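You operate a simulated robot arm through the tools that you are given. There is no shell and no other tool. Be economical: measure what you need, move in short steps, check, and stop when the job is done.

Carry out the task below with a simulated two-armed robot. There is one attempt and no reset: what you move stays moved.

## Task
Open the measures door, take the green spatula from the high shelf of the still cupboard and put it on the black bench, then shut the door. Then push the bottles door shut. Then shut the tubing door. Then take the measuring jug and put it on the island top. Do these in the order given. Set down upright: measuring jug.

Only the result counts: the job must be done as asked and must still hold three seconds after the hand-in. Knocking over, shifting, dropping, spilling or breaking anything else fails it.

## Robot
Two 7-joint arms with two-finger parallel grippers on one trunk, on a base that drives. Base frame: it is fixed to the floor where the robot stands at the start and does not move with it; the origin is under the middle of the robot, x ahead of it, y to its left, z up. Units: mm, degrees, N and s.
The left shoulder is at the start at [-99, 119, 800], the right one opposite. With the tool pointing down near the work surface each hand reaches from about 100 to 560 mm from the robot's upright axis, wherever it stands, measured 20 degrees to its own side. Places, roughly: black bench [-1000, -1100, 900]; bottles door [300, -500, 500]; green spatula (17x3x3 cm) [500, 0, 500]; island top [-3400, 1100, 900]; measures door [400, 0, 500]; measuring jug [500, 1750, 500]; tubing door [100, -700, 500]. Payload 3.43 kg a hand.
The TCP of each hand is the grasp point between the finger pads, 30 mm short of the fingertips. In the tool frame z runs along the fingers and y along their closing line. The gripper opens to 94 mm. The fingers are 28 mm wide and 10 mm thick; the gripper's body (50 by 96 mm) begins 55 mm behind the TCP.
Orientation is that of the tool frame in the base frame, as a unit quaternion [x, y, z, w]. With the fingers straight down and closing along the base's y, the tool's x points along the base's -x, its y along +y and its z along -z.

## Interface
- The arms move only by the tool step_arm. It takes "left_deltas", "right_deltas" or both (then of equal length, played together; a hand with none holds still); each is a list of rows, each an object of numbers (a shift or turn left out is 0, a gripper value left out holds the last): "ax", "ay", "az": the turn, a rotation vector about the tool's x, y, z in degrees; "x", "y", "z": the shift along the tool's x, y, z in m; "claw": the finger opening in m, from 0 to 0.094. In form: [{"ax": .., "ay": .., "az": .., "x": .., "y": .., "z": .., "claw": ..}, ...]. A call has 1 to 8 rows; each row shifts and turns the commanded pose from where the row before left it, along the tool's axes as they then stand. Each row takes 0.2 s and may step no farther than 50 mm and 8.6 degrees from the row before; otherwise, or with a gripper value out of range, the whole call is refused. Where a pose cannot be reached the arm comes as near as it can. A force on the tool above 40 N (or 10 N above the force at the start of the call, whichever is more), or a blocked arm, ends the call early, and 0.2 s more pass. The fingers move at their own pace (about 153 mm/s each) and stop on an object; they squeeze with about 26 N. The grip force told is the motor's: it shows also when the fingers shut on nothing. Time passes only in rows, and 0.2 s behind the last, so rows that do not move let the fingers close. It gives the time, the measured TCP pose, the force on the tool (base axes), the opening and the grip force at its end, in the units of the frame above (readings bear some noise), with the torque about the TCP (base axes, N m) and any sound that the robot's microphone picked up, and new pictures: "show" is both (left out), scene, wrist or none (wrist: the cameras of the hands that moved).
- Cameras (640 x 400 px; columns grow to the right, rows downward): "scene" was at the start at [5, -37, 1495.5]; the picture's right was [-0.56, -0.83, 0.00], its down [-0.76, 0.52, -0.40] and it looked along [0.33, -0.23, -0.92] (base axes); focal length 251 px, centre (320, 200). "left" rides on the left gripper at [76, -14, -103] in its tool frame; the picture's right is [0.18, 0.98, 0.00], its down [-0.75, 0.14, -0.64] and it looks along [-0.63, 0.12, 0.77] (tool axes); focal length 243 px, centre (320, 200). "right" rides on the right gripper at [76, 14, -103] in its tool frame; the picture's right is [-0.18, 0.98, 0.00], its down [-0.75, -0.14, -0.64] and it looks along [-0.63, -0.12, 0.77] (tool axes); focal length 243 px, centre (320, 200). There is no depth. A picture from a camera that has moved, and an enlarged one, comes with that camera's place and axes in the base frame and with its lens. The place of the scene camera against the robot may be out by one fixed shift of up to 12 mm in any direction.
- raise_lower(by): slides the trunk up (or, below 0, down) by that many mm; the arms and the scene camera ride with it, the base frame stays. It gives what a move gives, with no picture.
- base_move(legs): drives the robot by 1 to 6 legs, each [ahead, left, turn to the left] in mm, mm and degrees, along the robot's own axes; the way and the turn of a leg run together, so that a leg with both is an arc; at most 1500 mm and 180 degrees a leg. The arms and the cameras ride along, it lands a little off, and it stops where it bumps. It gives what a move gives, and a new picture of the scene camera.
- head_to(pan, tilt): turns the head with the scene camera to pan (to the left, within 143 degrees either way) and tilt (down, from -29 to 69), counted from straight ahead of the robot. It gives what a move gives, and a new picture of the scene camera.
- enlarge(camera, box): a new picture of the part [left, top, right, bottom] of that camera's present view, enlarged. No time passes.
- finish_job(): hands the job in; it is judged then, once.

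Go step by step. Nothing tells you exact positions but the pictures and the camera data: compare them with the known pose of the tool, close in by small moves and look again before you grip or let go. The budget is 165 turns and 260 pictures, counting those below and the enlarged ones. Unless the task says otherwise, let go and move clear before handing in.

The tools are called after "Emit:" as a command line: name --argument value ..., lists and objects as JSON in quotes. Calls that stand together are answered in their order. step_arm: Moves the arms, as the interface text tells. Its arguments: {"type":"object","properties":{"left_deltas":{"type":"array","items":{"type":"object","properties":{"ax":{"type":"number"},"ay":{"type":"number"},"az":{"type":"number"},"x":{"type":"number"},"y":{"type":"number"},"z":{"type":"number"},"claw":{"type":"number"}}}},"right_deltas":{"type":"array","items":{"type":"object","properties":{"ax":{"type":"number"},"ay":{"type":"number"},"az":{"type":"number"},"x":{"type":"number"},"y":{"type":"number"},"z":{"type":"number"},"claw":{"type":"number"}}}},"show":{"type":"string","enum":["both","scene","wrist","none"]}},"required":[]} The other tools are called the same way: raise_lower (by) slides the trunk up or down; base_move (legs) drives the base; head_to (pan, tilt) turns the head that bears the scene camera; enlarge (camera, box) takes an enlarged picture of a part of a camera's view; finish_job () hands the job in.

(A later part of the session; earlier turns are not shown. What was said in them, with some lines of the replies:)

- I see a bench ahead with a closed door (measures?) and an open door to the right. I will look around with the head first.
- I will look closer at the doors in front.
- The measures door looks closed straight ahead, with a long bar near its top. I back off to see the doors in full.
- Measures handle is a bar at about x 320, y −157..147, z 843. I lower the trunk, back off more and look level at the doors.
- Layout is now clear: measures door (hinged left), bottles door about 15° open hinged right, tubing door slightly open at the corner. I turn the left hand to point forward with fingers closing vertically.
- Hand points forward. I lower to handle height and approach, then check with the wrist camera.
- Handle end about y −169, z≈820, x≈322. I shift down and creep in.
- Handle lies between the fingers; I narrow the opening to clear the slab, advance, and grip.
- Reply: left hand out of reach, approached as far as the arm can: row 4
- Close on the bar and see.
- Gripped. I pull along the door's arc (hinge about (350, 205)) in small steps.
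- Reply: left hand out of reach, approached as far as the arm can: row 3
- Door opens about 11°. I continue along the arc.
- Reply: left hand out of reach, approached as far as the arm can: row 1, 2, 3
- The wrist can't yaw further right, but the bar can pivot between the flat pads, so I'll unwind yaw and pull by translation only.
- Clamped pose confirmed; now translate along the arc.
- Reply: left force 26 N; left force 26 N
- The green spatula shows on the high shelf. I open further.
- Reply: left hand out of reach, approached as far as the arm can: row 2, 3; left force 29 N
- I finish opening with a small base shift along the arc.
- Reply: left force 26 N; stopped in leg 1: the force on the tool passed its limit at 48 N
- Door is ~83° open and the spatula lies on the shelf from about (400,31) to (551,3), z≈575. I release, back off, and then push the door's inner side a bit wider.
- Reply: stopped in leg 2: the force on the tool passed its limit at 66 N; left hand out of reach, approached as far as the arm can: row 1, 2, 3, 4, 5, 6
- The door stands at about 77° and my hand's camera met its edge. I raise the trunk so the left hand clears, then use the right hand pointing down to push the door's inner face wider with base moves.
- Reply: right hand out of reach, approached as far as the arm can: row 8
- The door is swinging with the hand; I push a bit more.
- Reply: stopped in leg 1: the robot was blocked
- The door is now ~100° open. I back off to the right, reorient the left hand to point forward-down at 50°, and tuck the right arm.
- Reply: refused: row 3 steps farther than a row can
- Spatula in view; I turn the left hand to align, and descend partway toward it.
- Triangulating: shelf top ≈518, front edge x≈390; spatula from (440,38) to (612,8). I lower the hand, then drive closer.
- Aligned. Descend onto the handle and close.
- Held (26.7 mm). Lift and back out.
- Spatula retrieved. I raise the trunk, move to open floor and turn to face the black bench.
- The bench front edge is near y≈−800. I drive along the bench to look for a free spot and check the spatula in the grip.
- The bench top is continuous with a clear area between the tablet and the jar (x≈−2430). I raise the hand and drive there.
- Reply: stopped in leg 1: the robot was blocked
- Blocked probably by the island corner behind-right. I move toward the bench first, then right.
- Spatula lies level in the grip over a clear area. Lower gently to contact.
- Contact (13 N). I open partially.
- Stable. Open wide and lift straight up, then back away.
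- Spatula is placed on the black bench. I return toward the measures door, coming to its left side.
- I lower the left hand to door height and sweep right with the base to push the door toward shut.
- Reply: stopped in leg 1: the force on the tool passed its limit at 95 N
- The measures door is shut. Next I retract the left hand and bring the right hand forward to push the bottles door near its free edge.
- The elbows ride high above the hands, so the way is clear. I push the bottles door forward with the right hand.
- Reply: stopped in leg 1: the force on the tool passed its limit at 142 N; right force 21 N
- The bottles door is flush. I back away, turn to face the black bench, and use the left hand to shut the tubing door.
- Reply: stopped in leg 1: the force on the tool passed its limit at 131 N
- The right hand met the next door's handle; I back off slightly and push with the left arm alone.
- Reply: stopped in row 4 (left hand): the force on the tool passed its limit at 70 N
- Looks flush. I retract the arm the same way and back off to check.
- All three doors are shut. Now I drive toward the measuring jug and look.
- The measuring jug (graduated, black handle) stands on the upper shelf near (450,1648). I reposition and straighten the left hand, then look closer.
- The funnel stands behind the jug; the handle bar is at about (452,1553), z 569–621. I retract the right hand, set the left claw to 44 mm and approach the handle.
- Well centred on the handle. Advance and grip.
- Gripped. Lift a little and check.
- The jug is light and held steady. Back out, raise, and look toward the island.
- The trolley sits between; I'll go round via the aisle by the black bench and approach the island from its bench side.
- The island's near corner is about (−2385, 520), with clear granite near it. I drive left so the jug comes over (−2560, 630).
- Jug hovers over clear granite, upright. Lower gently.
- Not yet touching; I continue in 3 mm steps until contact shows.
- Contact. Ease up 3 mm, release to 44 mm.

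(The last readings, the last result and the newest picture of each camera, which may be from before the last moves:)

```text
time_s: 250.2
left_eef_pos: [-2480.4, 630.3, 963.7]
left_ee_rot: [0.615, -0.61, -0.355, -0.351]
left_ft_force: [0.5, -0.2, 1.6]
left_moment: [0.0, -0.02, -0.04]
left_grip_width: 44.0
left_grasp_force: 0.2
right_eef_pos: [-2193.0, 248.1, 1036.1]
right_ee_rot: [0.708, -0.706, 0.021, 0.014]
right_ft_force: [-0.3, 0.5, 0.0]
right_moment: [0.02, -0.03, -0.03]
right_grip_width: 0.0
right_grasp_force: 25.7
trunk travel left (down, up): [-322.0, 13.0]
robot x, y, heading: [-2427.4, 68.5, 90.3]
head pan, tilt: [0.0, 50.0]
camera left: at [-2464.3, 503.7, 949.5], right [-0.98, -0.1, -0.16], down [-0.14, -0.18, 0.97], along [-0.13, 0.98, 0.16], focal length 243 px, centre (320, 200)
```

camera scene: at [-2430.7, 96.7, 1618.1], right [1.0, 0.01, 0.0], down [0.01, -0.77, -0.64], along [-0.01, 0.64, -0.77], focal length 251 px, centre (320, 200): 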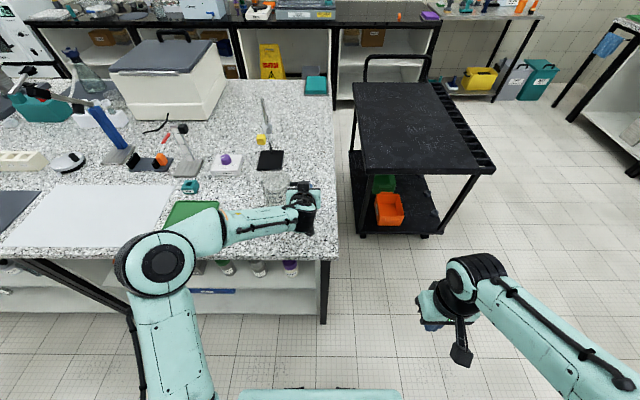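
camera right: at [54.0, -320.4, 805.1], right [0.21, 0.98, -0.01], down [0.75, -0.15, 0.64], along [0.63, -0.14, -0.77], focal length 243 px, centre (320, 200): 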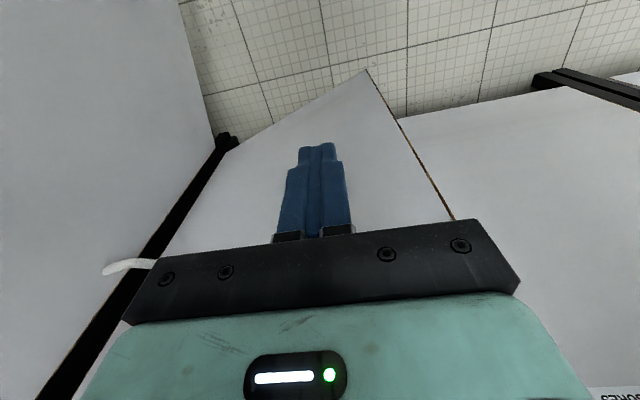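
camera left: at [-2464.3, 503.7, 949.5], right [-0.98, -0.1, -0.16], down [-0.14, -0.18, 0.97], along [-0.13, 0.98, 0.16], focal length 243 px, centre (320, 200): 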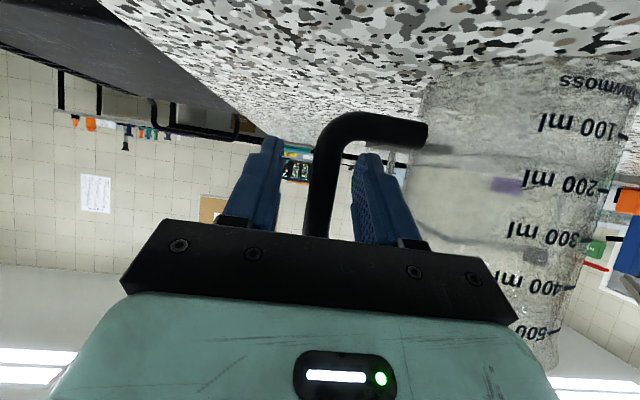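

Stable. Retract the hand straight back, then drive clear and check.

Emit:
step_arm --left_deltas '[{"z": -0.026, "x": 0.015}, {"z": -0.0346, "x": 0.02}, {"z": -0.0346, "x": 0.02}, {"z": -0.0346, "x": 0.02}]' --show "both"

Emit:
base_move --legs '[[-150, 0, 0]]'

Emit:
enlarge --camera "scene" --box '[200, 60, 400, 260]'

```text
time_s: 251.2
left_eef_pos: [-2479.3, 478.8, 964.5]
left_ee_rot: [0.616, -0.61, -0.355, -0.35]
left_ft_force: [0.7, 0.6, -0.8]
left_moment: [0.0, 0.03, 0.01]
left_grip_width: 44.2
left_grasp_force: 0.0
right_eef_pos: [-2192.3, 247.9, 1036.3]
right_ee_rot: [0.707, -0.706, 0.022, 0.013]
right_ft_force: [0.4, -0.3, 0.8]
right_moment: [0.01, -0.02, -0.05]
right_grip_width: 0.0
right_grasp_force: 25.9
trunk travel left (down, up): [-322.0, 13.0]
robot x, y, heading: [-2431.6, 66.8, 90.2]
head pan, tilt: [0.0, 50.0]
camera scene: at [-2430.4, 95.7, 1618.0], right [1.0, 0.01, 0.0], down [0.01, -0.77, -0.64], along [-0.01, 0.64, -0.77], focal length 251 px, centre (320, 200)
camera left: at [-2462.1, 352.1, 948.7], right [-0.98, -0.1, -0.16], down [-0.14, -0.18, 0.97], along [-0.13, 0.98, 0.16], focal length 243 px, centre (320, 200)
```

scene: 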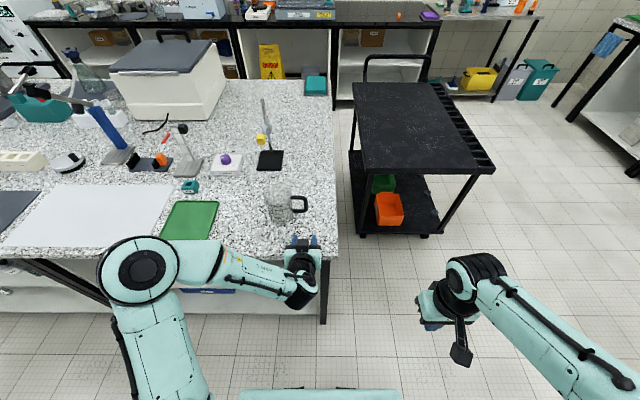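
left: 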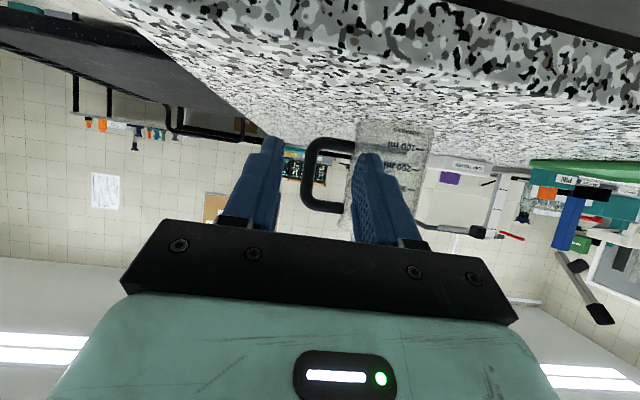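

```text
time_s: 252.5
left_eef_pos: [-2478.3, 331.0, 963.2]
left_ee_rot: [0.616, -0.609, -0.356, -0.351]
left_ft_force: [-0.2, -0.3, -0.2]
left_moment: [-0.01, -0.02, 0.02]
left_grip_width: 44.0
left_grasp_force: 0.0
right_eef_pos: [-2192.4, 100.1, 1035.5]
right_ee_rot: [0.708, -0.705, 0.022, 0.014]
right_ft_force: [-0.4, -0.9, 0.1]
right_moment: [0.02, -0.02, 0.04]
right_grip_width: 0.0
right_grasp_force: 25.9
trunk travel left (down, up): [-322.0, 13.0]
robot x, y, heading: [-2427.3, -82.1, 90.5]
head pan, tilt: [0.0, 50.0]
camera scene: at [-2429.2, -52.0, 1618.3], right [1.0, 0.01, 0.0], down [0.01, -0.77, -0.64], along [-0.01, 0.64, -0.77], focal length 251 px, centre (320, 200)
```

scene: 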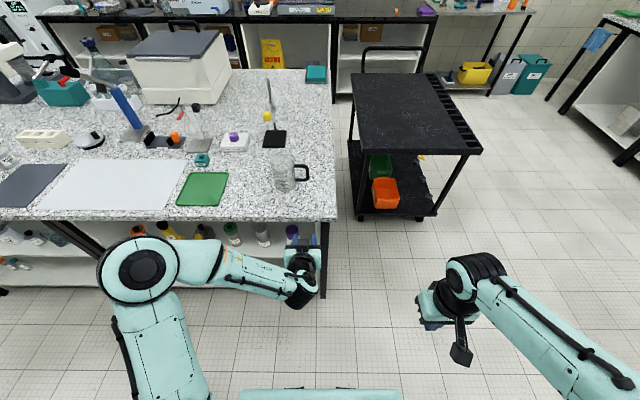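

```text
2.00 times, centred on (300, 160) of scene
camera zoom: at [-2429.2, -52.0, 1618.3], right [1.0, 0.01, 0.0], down [0.01, -0.77, -0.64], along [-0.01, 0.64, -0.77], focal length 502 px, centre (360, 280)
```

zoom: 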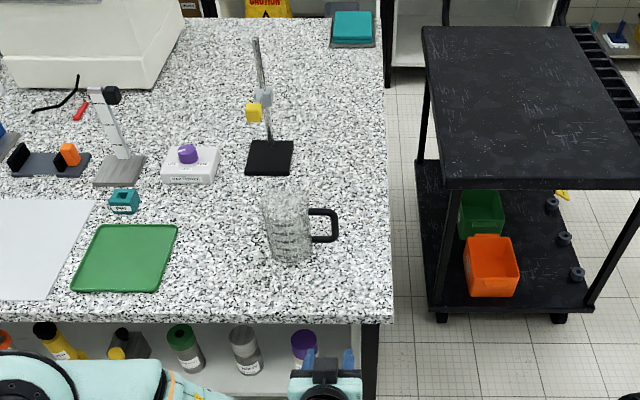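

The jug stands upright on the island top, the spatula lies on the black bench, and all three doors are shut with both hands clear. I hand in.

Emit:
finish_job

```text
The job is handed in.
```

I finished every step in the order you gave and handed the job in; the hand-in reply did not say whether it passed.

- **Spatula:** it lies on the black bench, near (−2430, −820). The measures door is shut again.
- **Bottles and tubing doors:** both are shut, and all three doors looked flush when I checked.
- **Measuring jug:** it stands upright on the island top, near (−2560, 630).

The robot made three contacts beyond the task. I saw nothing moved or damaged by them:
- The left hand's camera met the edge of the open measures door.
- The right hand met the feeds door handle.
- The base was stopped once, probably by the corner of the island.

Both hands were clear at the end.
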